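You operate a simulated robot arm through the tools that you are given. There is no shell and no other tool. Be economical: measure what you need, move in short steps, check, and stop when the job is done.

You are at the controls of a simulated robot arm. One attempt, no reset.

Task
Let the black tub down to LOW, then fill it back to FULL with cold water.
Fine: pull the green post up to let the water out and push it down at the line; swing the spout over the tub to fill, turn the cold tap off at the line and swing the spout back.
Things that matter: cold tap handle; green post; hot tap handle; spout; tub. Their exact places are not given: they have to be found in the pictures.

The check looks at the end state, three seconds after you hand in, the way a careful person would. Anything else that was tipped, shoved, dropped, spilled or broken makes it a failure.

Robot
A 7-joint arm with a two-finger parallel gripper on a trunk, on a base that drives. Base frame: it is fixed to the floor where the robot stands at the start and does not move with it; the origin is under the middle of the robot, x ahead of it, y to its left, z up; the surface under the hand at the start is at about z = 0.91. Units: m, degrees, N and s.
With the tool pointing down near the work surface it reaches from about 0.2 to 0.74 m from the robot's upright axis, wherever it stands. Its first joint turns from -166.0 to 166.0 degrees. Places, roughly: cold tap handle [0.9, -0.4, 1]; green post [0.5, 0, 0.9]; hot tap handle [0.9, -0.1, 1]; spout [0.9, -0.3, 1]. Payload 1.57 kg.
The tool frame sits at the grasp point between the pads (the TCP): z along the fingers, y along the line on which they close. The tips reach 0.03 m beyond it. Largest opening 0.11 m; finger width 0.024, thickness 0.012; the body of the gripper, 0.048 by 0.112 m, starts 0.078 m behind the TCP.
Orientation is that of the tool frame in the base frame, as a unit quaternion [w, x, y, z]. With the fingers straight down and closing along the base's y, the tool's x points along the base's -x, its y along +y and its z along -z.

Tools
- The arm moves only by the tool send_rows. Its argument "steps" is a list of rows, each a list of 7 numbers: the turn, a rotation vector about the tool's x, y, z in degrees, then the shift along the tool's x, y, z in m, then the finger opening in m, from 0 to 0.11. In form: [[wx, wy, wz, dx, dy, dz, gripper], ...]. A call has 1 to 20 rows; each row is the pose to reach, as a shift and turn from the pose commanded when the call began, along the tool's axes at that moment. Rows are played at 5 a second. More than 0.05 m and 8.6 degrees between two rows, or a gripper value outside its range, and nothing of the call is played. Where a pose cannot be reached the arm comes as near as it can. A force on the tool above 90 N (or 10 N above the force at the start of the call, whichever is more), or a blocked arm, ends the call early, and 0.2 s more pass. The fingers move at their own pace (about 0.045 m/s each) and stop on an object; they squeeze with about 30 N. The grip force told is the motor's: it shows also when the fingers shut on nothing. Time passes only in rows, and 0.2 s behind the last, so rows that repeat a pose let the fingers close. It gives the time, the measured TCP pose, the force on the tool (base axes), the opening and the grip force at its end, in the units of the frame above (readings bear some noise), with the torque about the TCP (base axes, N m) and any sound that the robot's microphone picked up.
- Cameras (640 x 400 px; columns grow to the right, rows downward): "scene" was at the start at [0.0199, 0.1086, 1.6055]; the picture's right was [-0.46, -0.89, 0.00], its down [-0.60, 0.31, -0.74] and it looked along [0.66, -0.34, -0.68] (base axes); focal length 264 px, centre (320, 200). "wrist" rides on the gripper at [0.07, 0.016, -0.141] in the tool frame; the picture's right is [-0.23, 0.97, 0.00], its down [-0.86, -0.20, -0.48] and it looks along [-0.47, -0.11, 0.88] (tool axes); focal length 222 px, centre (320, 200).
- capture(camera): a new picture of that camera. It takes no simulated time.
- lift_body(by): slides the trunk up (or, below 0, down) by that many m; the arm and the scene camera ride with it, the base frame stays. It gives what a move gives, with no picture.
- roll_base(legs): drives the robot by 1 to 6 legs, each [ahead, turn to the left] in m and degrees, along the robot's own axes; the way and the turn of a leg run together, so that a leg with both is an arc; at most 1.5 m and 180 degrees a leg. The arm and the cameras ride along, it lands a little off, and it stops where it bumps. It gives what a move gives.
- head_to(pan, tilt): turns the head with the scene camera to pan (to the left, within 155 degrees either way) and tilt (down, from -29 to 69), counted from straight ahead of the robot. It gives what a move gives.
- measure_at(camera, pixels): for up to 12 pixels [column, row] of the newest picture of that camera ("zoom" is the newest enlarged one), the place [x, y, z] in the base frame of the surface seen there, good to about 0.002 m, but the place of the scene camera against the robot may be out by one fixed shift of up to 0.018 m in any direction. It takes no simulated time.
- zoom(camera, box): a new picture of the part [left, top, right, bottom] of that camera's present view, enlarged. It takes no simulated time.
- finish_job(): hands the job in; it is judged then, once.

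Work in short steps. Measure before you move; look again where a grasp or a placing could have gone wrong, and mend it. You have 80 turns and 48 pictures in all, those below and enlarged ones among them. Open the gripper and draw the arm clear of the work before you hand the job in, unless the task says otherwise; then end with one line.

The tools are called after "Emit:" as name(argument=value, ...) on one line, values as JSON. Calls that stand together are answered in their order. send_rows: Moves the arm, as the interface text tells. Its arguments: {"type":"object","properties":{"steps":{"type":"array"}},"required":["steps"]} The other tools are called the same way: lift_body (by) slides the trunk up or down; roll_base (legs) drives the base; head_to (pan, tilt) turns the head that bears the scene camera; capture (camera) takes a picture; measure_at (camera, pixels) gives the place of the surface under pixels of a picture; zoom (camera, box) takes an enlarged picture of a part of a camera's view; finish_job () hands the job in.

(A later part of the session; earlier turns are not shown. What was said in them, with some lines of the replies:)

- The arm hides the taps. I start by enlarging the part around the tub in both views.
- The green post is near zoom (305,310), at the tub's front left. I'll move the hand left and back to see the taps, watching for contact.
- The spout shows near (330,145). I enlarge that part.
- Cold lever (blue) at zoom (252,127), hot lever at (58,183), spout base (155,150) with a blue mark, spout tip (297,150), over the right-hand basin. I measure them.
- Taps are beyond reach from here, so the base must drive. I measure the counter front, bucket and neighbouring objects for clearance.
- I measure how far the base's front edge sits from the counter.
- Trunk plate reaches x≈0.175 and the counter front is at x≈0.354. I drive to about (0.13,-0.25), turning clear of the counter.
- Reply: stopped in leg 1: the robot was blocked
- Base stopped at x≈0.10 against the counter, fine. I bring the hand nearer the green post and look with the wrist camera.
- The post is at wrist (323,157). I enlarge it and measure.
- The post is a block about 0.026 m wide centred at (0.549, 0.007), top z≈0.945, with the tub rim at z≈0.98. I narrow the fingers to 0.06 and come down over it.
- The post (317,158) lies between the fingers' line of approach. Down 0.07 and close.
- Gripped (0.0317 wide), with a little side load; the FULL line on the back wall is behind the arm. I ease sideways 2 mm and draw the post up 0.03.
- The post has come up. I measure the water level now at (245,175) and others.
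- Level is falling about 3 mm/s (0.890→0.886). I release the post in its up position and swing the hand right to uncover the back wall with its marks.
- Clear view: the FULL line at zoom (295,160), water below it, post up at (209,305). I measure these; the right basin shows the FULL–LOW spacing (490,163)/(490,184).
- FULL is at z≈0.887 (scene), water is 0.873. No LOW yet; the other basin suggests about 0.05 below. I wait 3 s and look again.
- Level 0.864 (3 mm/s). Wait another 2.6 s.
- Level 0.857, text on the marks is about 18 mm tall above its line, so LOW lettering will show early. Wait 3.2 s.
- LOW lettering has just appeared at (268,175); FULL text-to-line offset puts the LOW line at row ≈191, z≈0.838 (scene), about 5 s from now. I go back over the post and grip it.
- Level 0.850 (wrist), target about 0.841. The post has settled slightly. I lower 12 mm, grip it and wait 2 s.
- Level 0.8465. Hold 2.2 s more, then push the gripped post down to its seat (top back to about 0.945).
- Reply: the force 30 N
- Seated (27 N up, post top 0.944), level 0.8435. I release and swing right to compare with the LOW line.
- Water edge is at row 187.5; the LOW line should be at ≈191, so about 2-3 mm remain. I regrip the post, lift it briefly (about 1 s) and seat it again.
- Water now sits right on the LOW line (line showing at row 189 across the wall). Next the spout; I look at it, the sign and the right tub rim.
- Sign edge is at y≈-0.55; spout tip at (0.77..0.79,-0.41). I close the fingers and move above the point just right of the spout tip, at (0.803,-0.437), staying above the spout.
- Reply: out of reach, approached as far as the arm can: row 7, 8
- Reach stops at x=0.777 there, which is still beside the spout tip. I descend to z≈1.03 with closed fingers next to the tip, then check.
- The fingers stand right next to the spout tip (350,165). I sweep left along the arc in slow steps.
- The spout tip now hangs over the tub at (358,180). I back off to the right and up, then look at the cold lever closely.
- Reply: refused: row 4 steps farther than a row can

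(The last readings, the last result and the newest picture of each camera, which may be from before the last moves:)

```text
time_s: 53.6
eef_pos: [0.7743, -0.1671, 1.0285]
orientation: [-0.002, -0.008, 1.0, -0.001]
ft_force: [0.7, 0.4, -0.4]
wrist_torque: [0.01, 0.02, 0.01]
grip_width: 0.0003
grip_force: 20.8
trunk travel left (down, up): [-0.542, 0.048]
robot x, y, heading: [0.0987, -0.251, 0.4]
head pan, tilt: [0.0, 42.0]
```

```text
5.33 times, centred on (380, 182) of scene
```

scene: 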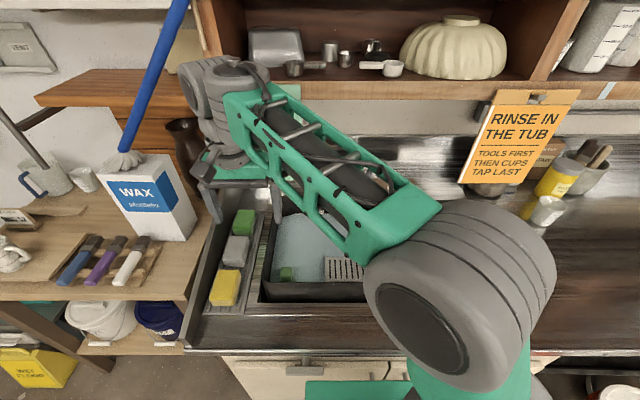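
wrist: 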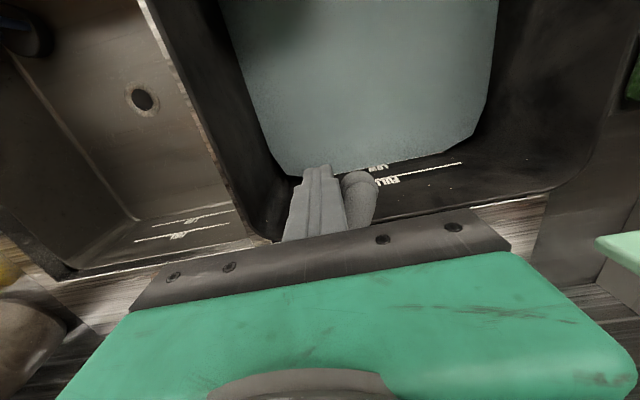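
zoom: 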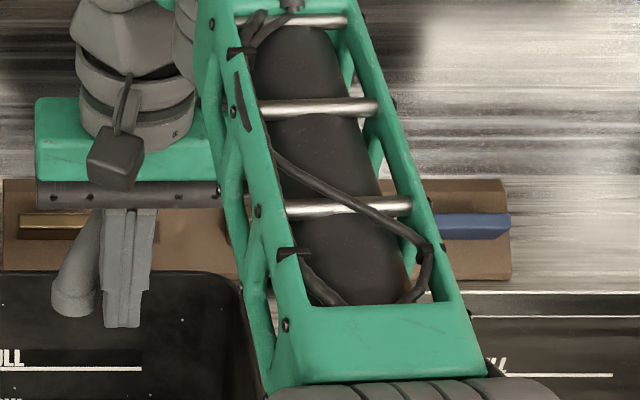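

One step was too long; I retry with shorter steps.

Emit:
send_rows(steps=[[0, 0, 0, 0.01, -0.03, 0, 0], [0, 0, 0, 0.04, -0.05, -0.02, 0], [0, 0, 0, 0.075, -0.06, -0.045, 0], [0, 0, 0, 0.11, -0.08, -0.065, 0], [0, 0, 0, 0.145, -0.1, -0.085, 0], [0, 0, 0, 0.185, -0.12, -0.1, 0], [0, 0, 0, 0.22, -0.15, -0.1, 0], [0, 0, 0, 0.235, -0.19, -0.1, 0], [0, 0, 0, 0.235, -0.235, -0.1, 0]])

Emit:
zoom(camera="scene", box=[320, 145, 440, 220])

```text
time_s: 55.6
eef_pos: [0.5411, -0.4075, 1.1286]
orientation: [-0.002, -0.008, 1.0, -0.001]
ft_force: [0.9, -0.4, -0.8]
wrist_torque: [0.0, 0.0, 0.01]
grip_width: 0.0004
grip_force: 21.5
trunk travel left (down, up): [-0.542, 0.048]
robot x, y, heading: [0.0948, -0.25, 0.6]
head pan, tilt: [0.0, 42.0]
```

```text
5.33 times, centred on (380, 182) of scene
```

zoom: 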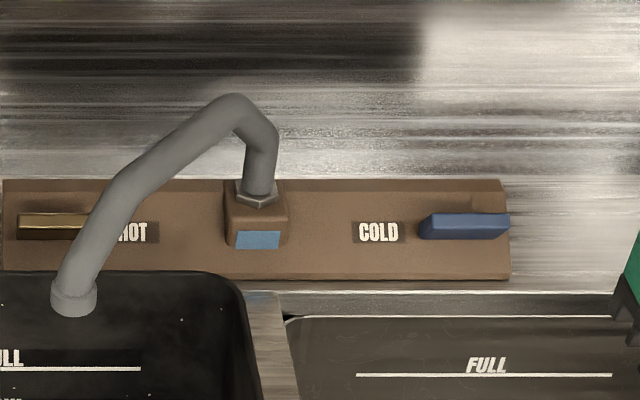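

The cold lever is a blue bar at zoom (465,226), the hot one at (55,226). I measure both and the spout tip.

Emit:
measure_at(camera="zoom", pixels=[[425, 230], [440, 219], [465, 219], [500, 219], [507, 228], [465, 233], [465, 245], [420, 238], [25, 220], [80, 220], [75, 300], [378, 232]])

Emit:
measure_at(camera="zoom", pixels=[[465, 208], [465, 190], [490, 262], [258, 240], [505, 262], [505, 195], [430, 221], [480, 238], [20, 235], [75, 285], [110, 200]])

```text
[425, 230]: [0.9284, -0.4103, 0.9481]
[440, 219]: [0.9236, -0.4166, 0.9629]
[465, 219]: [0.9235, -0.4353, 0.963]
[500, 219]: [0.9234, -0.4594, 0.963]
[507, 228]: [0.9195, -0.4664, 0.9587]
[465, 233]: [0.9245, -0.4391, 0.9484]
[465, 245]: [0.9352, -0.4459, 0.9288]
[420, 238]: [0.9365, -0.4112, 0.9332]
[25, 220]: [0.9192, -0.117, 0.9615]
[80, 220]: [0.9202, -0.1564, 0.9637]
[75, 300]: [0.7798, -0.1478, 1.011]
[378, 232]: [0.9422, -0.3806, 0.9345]
```

```text
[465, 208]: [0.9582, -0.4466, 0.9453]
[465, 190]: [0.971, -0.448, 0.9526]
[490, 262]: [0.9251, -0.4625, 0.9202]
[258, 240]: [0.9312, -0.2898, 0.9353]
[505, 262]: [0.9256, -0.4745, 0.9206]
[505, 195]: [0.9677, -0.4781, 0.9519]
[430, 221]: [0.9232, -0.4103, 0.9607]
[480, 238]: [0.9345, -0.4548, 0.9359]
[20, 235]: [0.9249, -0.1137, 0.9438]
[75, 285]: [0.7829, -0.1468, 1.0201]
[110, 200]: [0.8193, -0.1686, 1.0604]
```

The levers sit on a sloped face, cold bar y -0.405..-0.466 at z≈0.96. I tilt the tool 45° forward and bring it near the cold lever for a close look.

Emit:
send_rows(steps=[[0, -5.6, 0, -0.038, 0, 0.012, 0], [0, -11.2, 0, -0.076, -0.003, 0.024, 0], [0, -16.8, 0, -0.114, -0.006, 0.036, 0], [0, -22.4, 0, -0.152, -0.01, 0.048, 0], [0, -28, 0, -0.19, -0.013, 0.06, 0], [0, -33.6, 0, -0.228, -0.016, 0.072, 0], [0, -39.2, 0, -0.266, -0.02, 0.084, 0], [0, -45, 0, -0.304, -0.024, 0.096, 0]])

Emit:
capture(camera="wrist")

```text
time_s: 57.4
eef_pos: [0.848, -0.4244, 1.032]
orientation: [0.382, -0.008, 0.924, 0.002]
ft_force: [0.5, 0.2, 0.1]
wrist_torque: [-0.01, 0.01, -0.02]
grip_width: 0.0001
grip_force: 21.0
trunk travel left (down, up): [-0.542, 0.048]
robot x, y, heading: [0.0946, -0.253, 0.6]
head pan, tilt: [0.0, 42.0]
```

```text
18 pictures are left
```

wrist: 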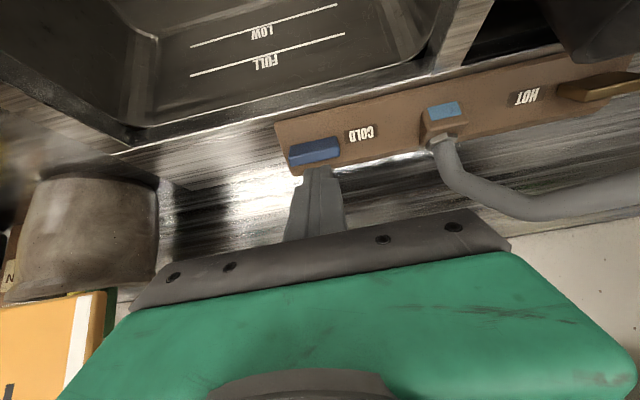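

The blue cold bar is at (315,152). I enlarge it to read how it is mounted.

Emit:
zoom(camera="wrist", box=[250, 90, 410, 190])

Emit:
measure_at(camera="wrist", pixels=[[292, 150], [293, 162], [315, 144], [315, 157], [337, 140], [336, 152], [315, 135], [350, 150], [285, 130]])

```text
4.00 times, centred on (330, 140) of wrist
```

zoom: 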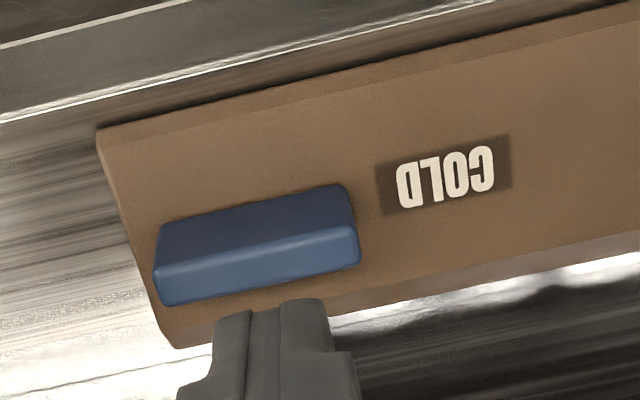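

```text
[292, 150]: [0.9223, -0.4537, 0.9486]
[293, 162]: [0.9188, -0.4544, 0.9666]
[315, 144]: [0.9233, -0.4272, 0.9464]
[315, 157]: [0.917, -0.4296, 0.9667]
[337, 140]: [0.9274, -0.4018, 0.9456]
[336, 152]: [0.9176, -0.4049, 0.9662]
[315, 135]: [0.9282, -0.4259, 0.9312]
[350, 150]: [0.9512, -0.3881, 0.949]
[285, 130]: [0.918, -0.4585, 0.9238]
```

The bar stands ~0.035 off the sloped face, centre about (0.925,-0.429,0.957). I place the closed tips on its near side by the right end (y≈-0.447) and push gently away, watching force.

Emit:
send_rows(steps=[[0, 0, 0, 0.0212, -0.0113, 0.0262, 0], [0, 0, 0, 0.0424, -0.0226, 0.0523, 0], [0, 0, 0, 0.0371, -0.0226, 0.0647, 0], [0, 0, 0, 0.0318, -0.0226, 0.0771, 0], [0, 0, 0, 0.022, -0.0226, 0.0788, 0], [0, 0, 0, 0.012, -0.0226, 0.0805, 0], [0, 0, 0, 0.006, -0.0226, 0.0815, 0]])

Emit:
capture(camera="wrist")

```text
time_s: 59.0
eef_pos: [0.9024, -0.4482, 0.9715]
orientation: [0.383, -0.006, 0.924, 0.001]
ft_force: [-0.8, -4.3, -2.3]
wrist_torque: [-0.08, 0.08, -0.12]
grip_width: 0.0
grip_force: 21.0
trunk travel left (down, up): [-0.542, 0.048]
robot x, y, heading: [0.099, -0.2505, 0.6]
head pan, tilt: [0.0, 42.0]
```

```text
16 pictures are left
```

wrist: 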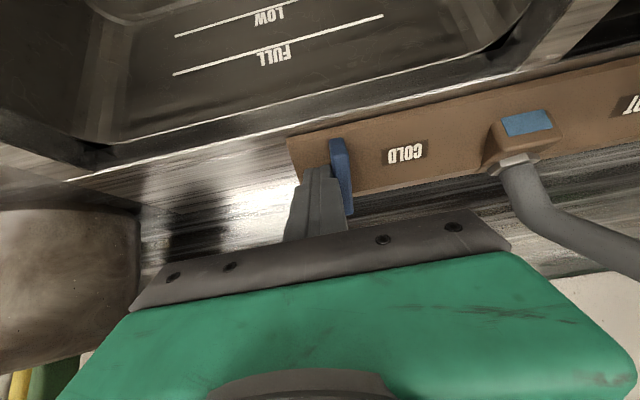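

The bar turned about its centre to stand along the slope. I check the spout for a stream and the level.

Emit:
zoom(camera="scene", box=[250, 150, 410, 260])

Emit:
measure_at(camera="zoom", pixels=[[250, 250], [300, 270], [200, 270]])

```text
3.64 times, centred on (330, 205) of scene
```

zoom: 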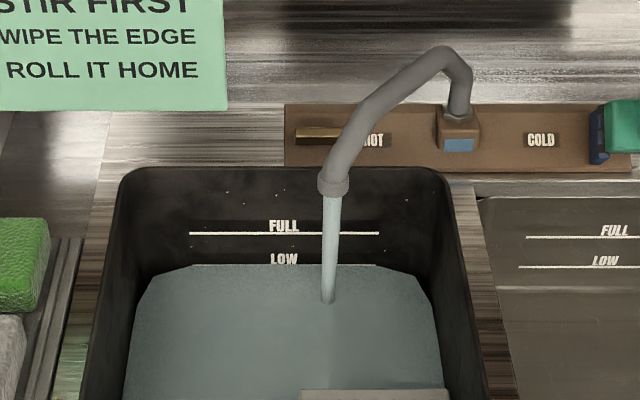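

```text
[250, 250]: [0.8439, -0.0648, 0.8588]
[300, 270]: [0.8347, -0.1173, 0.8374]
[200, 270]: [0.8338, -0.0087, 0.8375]
```

Water runs into the tub and the level can be seen with the arm at the tap. I place the tips to the right of the bar's lower end, ready to sweep it back, and watch the level for 2 s.

Emit:
send_rows(steps=[[0, 0, 0, 0, -0.008, 0, 0], [0, 0, 0, 0.0168, -0.008, -0.0028, 0], [0, 0, 0, 0.0168, -0.008, -0.0028, 0], [0, 0, 0, 0.0168, -0.008, -0.0028, 0], [0, 0, 0, 0.0168, -0.008, -0.0028, 0], [0, 0, 0, 0.0168, -0.008, -0.0028, 0], [0, 0, 0, 0.0168, -0.008, -0.0028, 0], [0, 0, 0, 0.0168, -0.008, -0.0028, 0], [0, 0, 0, 0.0168, -0.008, -0.0028, 0], [0, 0, 0, 0.0168, -0.008, -0.0028, 0]])

Emit:
zoom(camera="scene", box=[270, 190, 390, 260])

Emit:
measure_at(camera="zoom", pixels=[[250, 250], [200, 250], [380, 250], [200, 300]])

Emit:
capture(camera="wrist")

```text
time_s: 61.2
eef_pos: [0.8873, -0.4571, 0.9606]
orientation: [0.381, -0.007, 0.924, 0.002]
ft_force: [0.0, -0.5, -0.5]
wrist_torque: [0.0, 0.0, -0.01]
grip_width: 0.0
grip_force: 21.5
trunk travel left (down, up): [-0.542, 0.048]
robot x, y, heading: [0.0961, -0.2505, 0.5]
head pan, tilt: [0.0, 42.0]
```

```text
5.33 times, centred on (330, 225) of scene
```

zoom: 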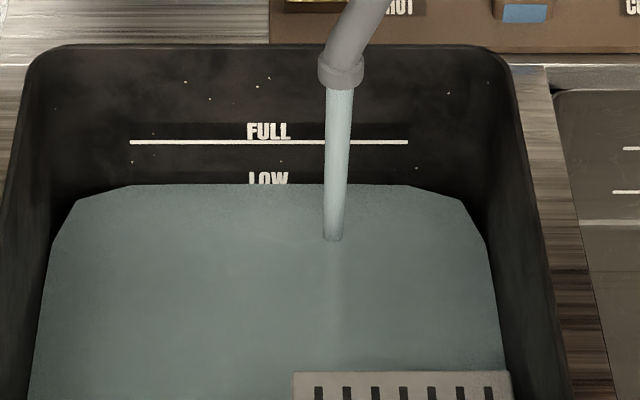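

```text
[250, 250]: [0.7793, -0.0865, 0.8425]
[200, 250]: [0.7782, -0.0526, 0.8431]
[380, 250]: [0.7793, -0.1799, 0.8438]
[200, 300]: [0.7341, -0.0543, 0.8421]
```

```text
13 pictures are left
```

wrist: 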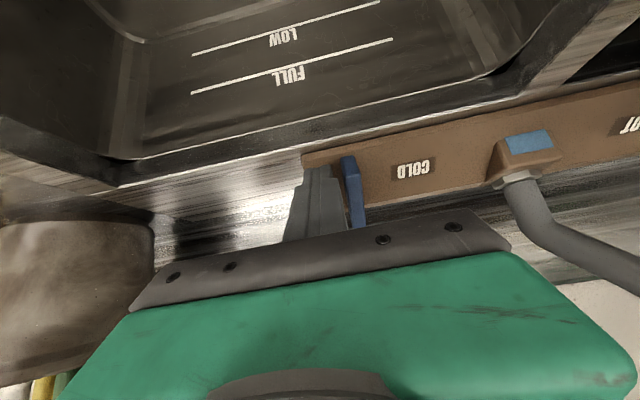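

Rising 2.5 mm/s: 0.8428 now, FULL at 0.886, so about 17 s. The tips are set right of the bar (wrist 320,185). I wait 12.6 s.

Emit:
send_rows(steps=[[0, 0, 0, 0, 0, 0, 0], [0, 0, 0, 0, 0, 0, 0], [0, 0, 0, 0, 0, 0, 0], [0, 0, 0, 0, 0, 0, 0], [0, 0, 0, 0, 0, 0, 0], [0, 0, 0, 0, 0, 0, 0], [0, 0, 0, 0, 0, 0, 0], [0, 0, 0, 0, 0, 0, 0], [0, 0, 0, 0, 0, 0, 0], [0, 0, 0, 0, 0, 0, 0], [0, 0, 0, 0, 0, 0, 0], [0, 0, 0, 0, 0, 0, 0], [0, 0, 0, 0, 0, 0, 0], [0, 0, 0, 0, 0, 0, 0], [0, 0, 0, 0, 0, 0, 0], [0, 0, 0, 0, 0, 0, 0], [0, 0, 0, 0, 0, 0, 0], [0, 0, 0, 0, 0, 0, 0], [0, 0, 0, 0, 0, 0, 0], [0, 0, 0, 0, 0, 0, 0]])

Emit:
send_rows(steps=[[0, 0, 0, 0, 0, 0, 0], [0, 0, 0, 0, 0, 0, 0], [0, 0, 0, 0, 0, 0, 0], [0, 0, 0, 0, 0, 0, 0], [0, 0, 0, 0, 0, 0, 0], [0, 0, 0, 0, 0, 0, 0], [0, 0, 0, 0, 0, 0, 0], [0, 0, 0, 0, 0, 0, 0], [0, 0, 0, 0, 0, 0, 0], [0, 0, 0, 0, 0, 0, 0], [0, 0, 0, 0, 0, 0, 0], [0, 0, 0, 0, 0, 0, 0], [0, 0, 0, 0, 0, 0, 0], [0, 0, 0, 0, 0, 0, 0], [0, 0, 0, 0, 0, 0, 0], [0, 0, 0, 0, 0, 0, 0], [0, 0, 0, 0, 0, 0, 0], [0, 0, 0, 0, 0, 0, 0], [0, 0, 0, 0, 0, 0, 0], [0, 0, 0, 0, 0, 0, 0]])

Emit:
send_rows(steps=[[0, 0, 0, 0, 0, 0, 0], [0, 0, 0, 0, 0, 0, 0], [0, 0, 0, 0, 0, 0, 0], [0, 0, 0, 0, 0, 0, 0], [0, 0, 0, 0, 0, 0, 0], [0, 0, 0, 0, 0, 0, 0], [0, 0, 0, 0, 0, 0, 0], [0, 0, 0, 0, 0, 0, 0], [0, 0, 0, 0, 0, 0, 0], [0, 0, 0, 0, 0, 0, 0], [0, 0, 0, 0, 0, 0, 0], [0, 0, 0, 0, 0, 0, 0], [0, 0, 0, 0, 0, 0, 0], [0, 0, 0, 0, 0, 0, 0], [0, 0, 0, 0, 0, 0, 0], [0, 0, 0, 0, 0, 0, 0], [0, 0, 0, 0, 0, 0, 0], [0, 0, 0, 0, 0, 0, 0]])

Emit:
zoom(camera="scene", box=[270, 190, 390, 260])

Emit:
measure_at(camera="zoom", pixels=[[250, 250], [200, 250], [380, 250], [200, 300], [200, 142]])

```text
time_s: 65.4
eef_pos: [0.8866, -0.4567, 0.961]
orientation: [0.381, -0.008, 0.925, 0.002]
ft_force: [0.0, 0.1, 0.3]
wrist_torque: [-0.04, 0.02, 0.01]
grip_width: 0.0
grip_force: 20.8
trunk travel left (down, up): [-0.542, 0.048]
robot x, y, heading: [0.0965, -0.2544, 0.4]
head pan, tilt: [0.0, 42.0]
```

```text
time_s: 69.6
eef_pos: [0.8875, -0.4568, 0.9614]
orientation: [0.381, -0.007, 0.925, 0.002]
ft_force: [0.8, -0.2, -0.3]
wrist_torque: [0.02, 0.0, -0.01]
grip_width: 0.0
grip_force: 21.4
trunk travel left (down, up): [-0.542, 0.048]
robot x, y, heading: [0.101, -0.2526, 0.5]
head pan, tilt: [0.0, 42.0]
```

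```text
time_s: 73.4
eef_pos: [0.8864, -0.4571, 0.9608]
orientation: [0.381, -0.007, 0.925, 0.002]
ft_force: [-0.5, 0.7, 0.2]
wrist_torque: [0.01, 0.03, 0.01]
grip_width: 0.0
grip_force: 21.4
trunk travel left (down, up): [-0.542, 0.048]
robot x, y, heading: [0.097, -0.255, 0.5]
head pan, tilt: [0.0, 42.0]
```

```text
5.33 times, centred on (330, 225) of scene
```

zoom: 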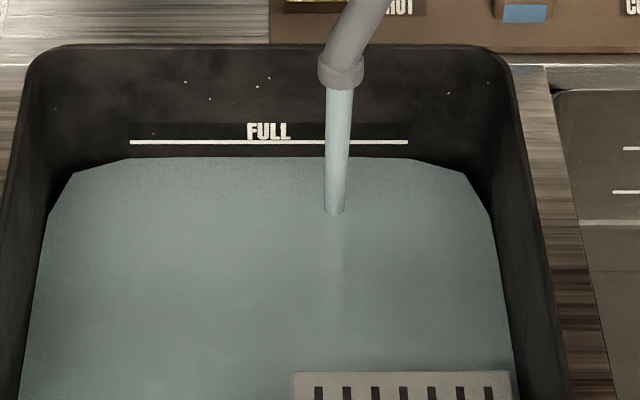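

```text
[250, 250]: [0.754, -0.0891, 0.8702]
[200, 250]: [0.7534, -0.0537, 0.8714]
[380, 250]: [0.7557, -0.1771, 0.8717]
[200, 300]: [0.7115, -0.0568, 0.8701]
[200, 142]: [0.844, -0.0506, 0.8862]
```

Level 0.8708, rate 2.3 mm/s: about 6.5 s left. Wait 4.4 s and measure once more.

Emit:
send_rows(steps=[[0, 0, 0, 0, 0, 0, 0], [0, 0, 0, 0, 0, 0, 0], [0, 0, 0, 0, 0, 0, 0], [0, 0, 0, 0, 0, 0, 0], [0, 0, 0, 0, 0, 0, 0], [0, 0, 0, 0, 0, 0, 0], [0, 0, 0, 0, 0, 0, 0], [0, 0, 0, 0, 0, 0, 0], [0, 0, 0, 0, 0, 0, 0], [0, 0, 0, 0, 0, 0, 0], [0, 0, 0, 0, 0, 0, 0], [0, 0, 0, 0, 0, 0, 0], [0, 0, 0, 0, 0, 0, 0], [0, 0, 0, 0, 0, 0, 0], [0, 0, 0, 0, 0, 0, 0], [0, 0, 0, 0, 0, 0, 0], [0, 0, 0, 0, 0, 0, 0], [0, 0, 0, 0, 0, 0, 0], [0, 0, 0, 0, 0, 0, 0], [0, 0, 0, 0, 0, 0, 0]])

Emit:
zoom(camera="scene", box=[270, 190, 390, 260])

Emit:
measure_at(camera="zoom", pixels=[[250, 250], [200, 250], [380, 250], [200, 300], [280, 300], [220, 280]])

```text
time_s: 77.6
eef_pos: [0.8874, -0.4572, 0.9602]
orientation: [0.381, -0.008, 0.924, 0.003]
ft_force: [-0.6, 0.0, -0.3]
wrist_torque: [0.03, -0.01, 0.0]
grip_width: 0.0001
grip_force: 21.3
trunk travel left (down, up): [-0.542, 0.048]
robot x, y, heading: [0.0983, -0.2543, 0.5]
head pan, tilt: [0.0, 42.0]
```

```text
5.33 times, centred on (330, 225) of scene
```

zoom: 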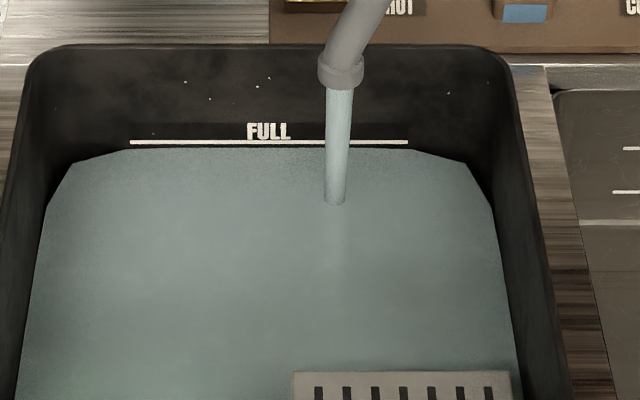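

```text
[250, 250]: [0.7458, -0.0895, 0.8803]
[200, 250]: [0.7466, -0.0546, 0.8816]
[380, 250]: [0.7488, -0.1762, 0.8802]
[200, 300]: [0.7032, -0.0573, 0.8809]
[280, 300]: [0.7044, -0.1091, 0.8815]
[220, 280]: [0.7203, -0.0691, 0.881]
```

Level 0.881, 5 mm below the line: about 2.2 s. I hold 1.2 s, then sweep the bar's lower end left and finish with a small push upslope under its left half.

Emit:
send_rows(steps=[[0, 0, 0, 0, 0, 0, 0], [0, 0, 0, 0, 0, 0, 0], [0, 0, 0, 0, 0, 0, 0], [0, 0, 0, 0, 0, 0, 0], [0, 0, 0, 0, 0, 0, 0], [0, 0, 0, 0, 0, 0, 0], [0, 0, 0, 0, 0.01, 0, 0], [0, 0, 0, 0, 0.022, 0, 0], [0, 0, 0, 0, 0.034, 0, 0], [0, 0, 0, 0, 0.043, 0, 0], [0, 0, 0, -0.004, 0.045, 0.001, 0], [0, 0, 0, -0.008, 0.045, 0.001, 0]])

Emit:
zoom(camera="scene", box=[270, 170, 410, 260])

Emit:
capture(camera="wrist")

Emit:
measure_at(camera="zoom", pixels=[[250, 310], [200, 310], [380, 310], [280, 340], [220, 330]])

```text
time_s: 80.2
eef_pos: [0.8912, -0.4107, 0.9629]
orientation: [0.379, -0.007, 0.925, 0.002]
ft_force: [-11.5, 0.7, -3.1]
wrist_torque: [0.08, 0.25, 0.03]
grip_width: 0.0001
grip_force: 21.1
trunk travel left (down, up): [-0.542, 0.048]
robot x, y, heading: [0.0969, -0.2522, 0.6]
head pan, tilt: [0.0, 42.0]
```

```text
4.44 times, centred on (340, 215) of scene
```

zoom: 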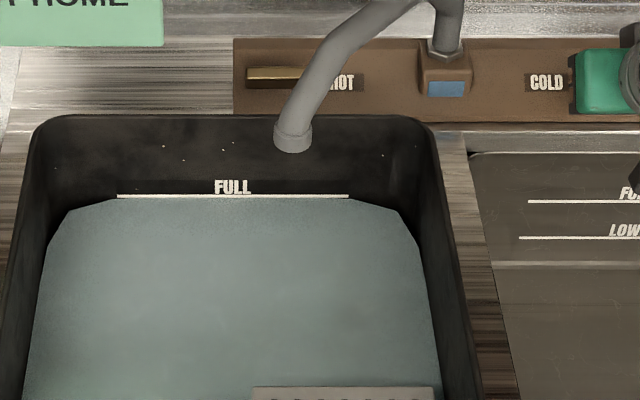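

```text
9 pictures are left
```

wrist: 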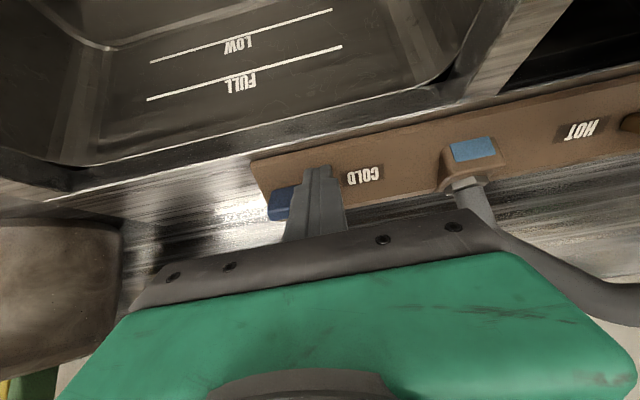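

```text
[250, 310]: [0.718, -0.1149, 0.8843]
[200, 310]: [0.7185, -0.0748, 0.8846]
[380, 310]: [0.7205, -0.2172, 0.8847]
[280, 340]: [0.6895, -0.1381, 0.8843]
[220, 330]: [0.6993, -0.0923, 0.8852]
```

The stream has stopped and the level is on the FULL line (edge at row 197, z 0.8847). The bar is against its stop (-11 N). I withdraw the way I came and measure sign and spout tip for the swing back.

Emit:
measure_at(camera="zoom", pixels=[[80, 20], [150, 35], [293, 145], [285, 120], [300, 100], [335, 55]])

Emit:
send_rows(steps=[[0, 0, 0, 0.012, 0, 0, 0], [0, 0, 0, 0.012, 0, -0.045, 0], [0, 5.6, 0, 0.0259, 0, -0.0842, 0], [0, 11.2, 0, 0.0398, 0, -0.1235, 0], [0, 16.8, 0, 0.0537, 0, -0.1627, 0], [0, 22.4, 0, 0.0676, 0, -0.202, 0], [0, 28, 0, 0.0815, 0, -0.2412, 0], [0, 33.6, 0, 0.0954, 0, -0.2805, 0], [0, 39.2, 0, 0.1093, 0, -0.3197, 0], [0, 45, 0, 0.123, 0, -0.359, 0]])

Emit:
zoom(camera="scene", box=[290, 140, 450, 250])

```text
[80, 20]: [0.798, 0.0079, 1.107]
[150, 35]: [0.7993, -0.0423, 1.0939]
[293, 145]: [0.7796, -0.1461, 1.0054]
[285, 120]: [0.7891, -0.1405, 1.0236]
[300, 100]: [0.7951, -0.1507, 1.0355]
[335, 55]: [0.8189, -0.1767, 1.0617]
```

```text
time_s: 82.4
eef_pos: [0.5519, -0.4203, 1.1323]
orientation: [-0.001, -0.007, 1.0, -0.001]
ft_force: [-0.8, -0.2, -0.2]
wrist_torque: [-0.04, -0.01, 0.02]
grip_width: 0.0001
grip_force: 21.0
trunk travel left (down, up): [-0.542, 0.048]
robot x, y, heading: [0.0964, -0.2519, 0.7]
head pan, tilt: [0.0, 42.0]
```

```text
3.64 times, centred on (370, 195) of scene
```

zoom: 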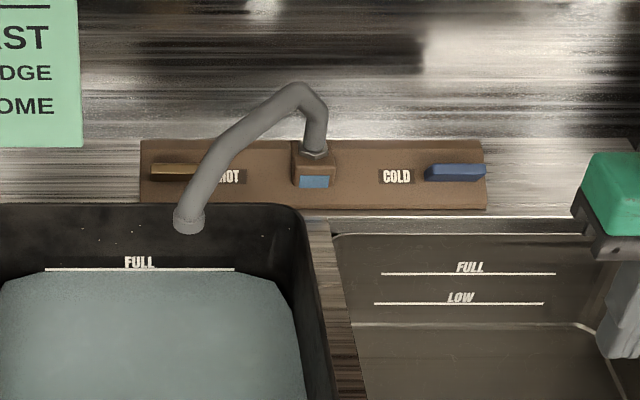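

The cold bar lies as at the start and nothing runs. The LIDS sign hangs at x≈0.80, right edge y≈-0.04, bottom z 1.09, so I approach the spout's left side with the tool tilted 45° so the hand stays clear of it.

Emit:
send_rows(steps=[[0, -5.6, 0, 0, 0.0406, 0, 0], [0, -11.2, 0, -0.005, 0.0812, 0, 0], [0, -16.8, 0, -0.01, 0.1218, 0, 0], [0, -22.4, 0, -0.015, 0.1624, 0, 0], [0, -28, 0, -0.02, 0.203, 0, 0], [0, -33.6, 0, -0.025, 0.2436, 0, 0], [0, -39.2, 0, -0.03, 0.2842, 0, 0], [0, -45, 0, -0.035, 0.322, 0, 0], [0, -45, 0, -0.073, 0.322, 0.021, 0], [0, -45, 0, -0.111, 0.322, 0.043, 0], [0, -45, 0, -0.149, 0.322, 0.064, 0], [0, -45, 0, -0.187, 0.322, 0.086, 0], [0, -45, 0, -0.223, 0.322, 0.107, 0]])

Emit:
zoom(camera="scene", box=[250, 120, 450, 250])

```text
time_s: 85.2
eef_pos: [0.7736, -0.0916, 1.027]
orientation: [0.381, -0.008, 0.924, 0.002]
ft_force: [0.3, 0.1, -1.0]
wrist_torque: [-0.05, 0.01, -0.01]
grip_width: 0.0
grip_force: 21.4
trunk travel left (down, up): [-0.542, 0.048]
robot x, y, heading: [0.0982, -0.2526, 0.1]
head pan, tilt: [0.0, 42.0]
```

```text
3.08 times, centred on (350, 185) of scene
```

zoom: 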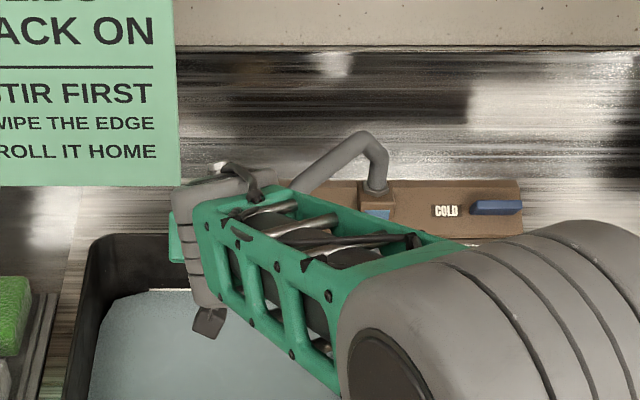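

Nothing touched. Now I sweep the spout back to the right along its arc.

Emit:
send_rows(steps=[[0, 0, 0, 0, -0.018, 0, 0], [0, 0, 0, 0, -0.037, 0, 0], [0, 0, 0, 0.002, -0.058, -0.002, 0], [0, 0, 0, 0.0047, -0.078, -0.0047, 0], [0, 0, 0, 0.0125, -0.102, -0.0125, 0], [0, 0, 0, 0.0205, -0.127, -0.0205, 0], [0, 0, 0, 0.024, -0.154, -0.024, 0], [0, 0, 0, 0.0266, -0.181, -0.0266, 0], [0, 0, 0, 0.0255, -0.208, -0.0255, 0], [0, 0, 0, 0.0237, -0.235, -0.0237, 0], [0, 0, 0, 0.018, -0.26, -0.018, 0], [0, 0, 0, 0.0113, -0.282, -0.0113, 0]])

Emit:
capture(camera="wrist")

Emit:
measure_at(camera="wrist", pixels=[[290, 175], [280, 180], [270, 170], [260, 180], [275, 190], [285, 165]])

```text
time_s: 87.8
eef_pos: [0.7586, -0.3735, 1.0258]
orientation: [0.381, -0.007, 0.924, 0.001]
ft_force: [-0.2, 0.0, -0.1]
wrist_torque: [0.01, -0.01, -0.01]
grip_width: 0.0001
grip_force: 20.9
trunk travel left (down, up): [-0.542, 0.048]
robot x, y, heading: [0.0976, -0.2512, 0.7]
head pan, tilt: [0.0, 42.0]
```

```text
6 pictures are left
```

wrist: 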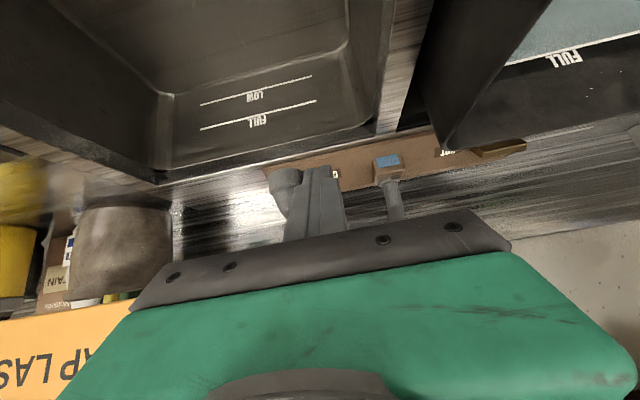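

```text
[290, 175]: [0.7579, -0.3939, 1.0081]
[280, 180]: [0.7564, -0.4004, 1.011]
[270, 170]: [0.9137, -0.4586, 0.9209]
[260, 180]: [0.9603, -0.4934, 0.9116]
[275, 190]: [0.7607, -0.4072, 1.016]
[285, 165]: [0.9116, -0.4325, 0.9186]
```

The spout tip is back near (0.76,-0.40), matching its start. I back off left, retract up over the counter and untilt, opening the gripper when clear.

Emit:
send_rows(steps=[[0, 0, 0, 0, 0.012, 0, 0], [0, 0, 0, 0, 0.015, -0.04, 0], [0, 5.6, 0, 0.012, 0.015, -0.08, 0], [0, 11.2, 0, 0.024, 0.015, -0.12, 0], [0, 16.8, 0, 0.036, 0.015, -0.16, 0], [0, 22.4, 0, 0.048, 0.015, -0.2, 0], [0, 28, 0, 0.05, 0.0, -0.24, 0.02], [0, 33.6, 0, 0.05, -0.02, -0.28, 0.04], [0, 39.2, 0, 0.06, -0.04, -0.31, 0.06], [0, 45, 0, 0.06, -0.06, -0.33, 0.08], [0, 45, 0, 0.06, -0.06, -0.33, 0.08]])

Emit:
capture(camera="scene")

Emit:
zoom(camera="scene", box=[240, 140, 460, 280])

Emit:
measure_at(camera="zoom", pixels=[[200, 210], [240, 230], [300, 210], [180, 280], [250, 180], [139, 360]])

```text
time_s: 90.2
eef_pos: [0.4869, -0.436, 1.2197]
orientation: [-0.002, -0.008, 1.0, -0.001]
ft_force: [-0.3, 0.1, 0.6]
wrist_torque: [0.06, 0.0, -0.02]
grip_width: 0.0799
grip_force: 0.1
trunk travel left (down, up): [-0.542, 0.048]
robot x, y, heading: [0.0996, -0.2551, 0.6]
head pan, tilt: [0.0, 42.0]
```

```text
5 pictures are left
```

scene: 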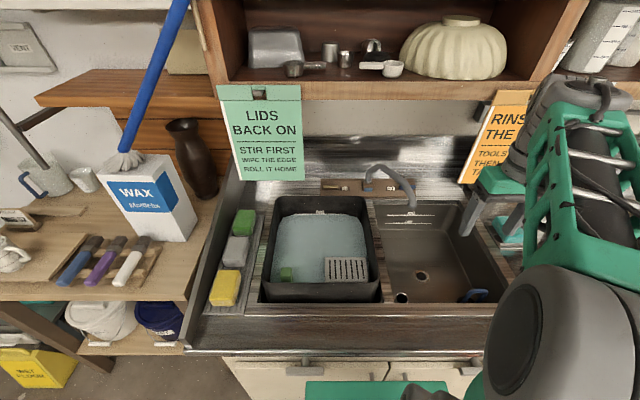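

```text
2.86 times, centred on (350, 210) of scene
```

zoom: 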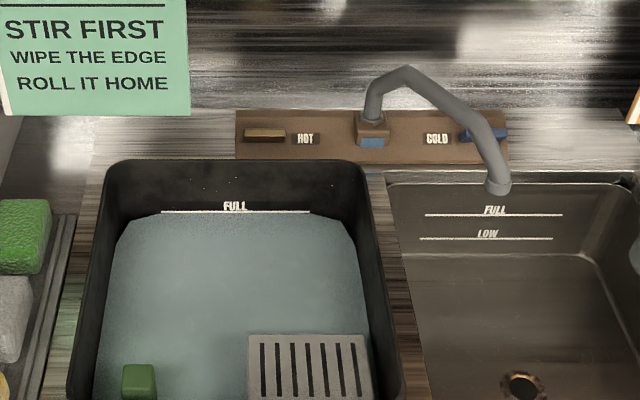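

```text
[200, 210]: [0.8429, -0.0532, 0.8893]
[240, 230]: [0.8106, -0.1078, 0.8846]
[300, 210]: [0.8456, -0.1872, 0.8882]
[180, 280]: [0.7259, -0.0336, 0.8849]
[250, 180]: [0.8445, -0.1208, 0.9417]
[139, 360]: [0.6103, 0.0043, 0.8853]
```

Level holds steady at 0.885, on the FULL line. The post is down, the tap is off, the spout is back over the basin and the arm is clear, so I hand in.

Emit:
finish_job()

```text
The job is handed in.
```

I let the black tub down to LOW and refilled it with cold water to FULL. The post is down, the cold tap is off and the spout is swung back. The hot tap was never touched, and the job is handed in.
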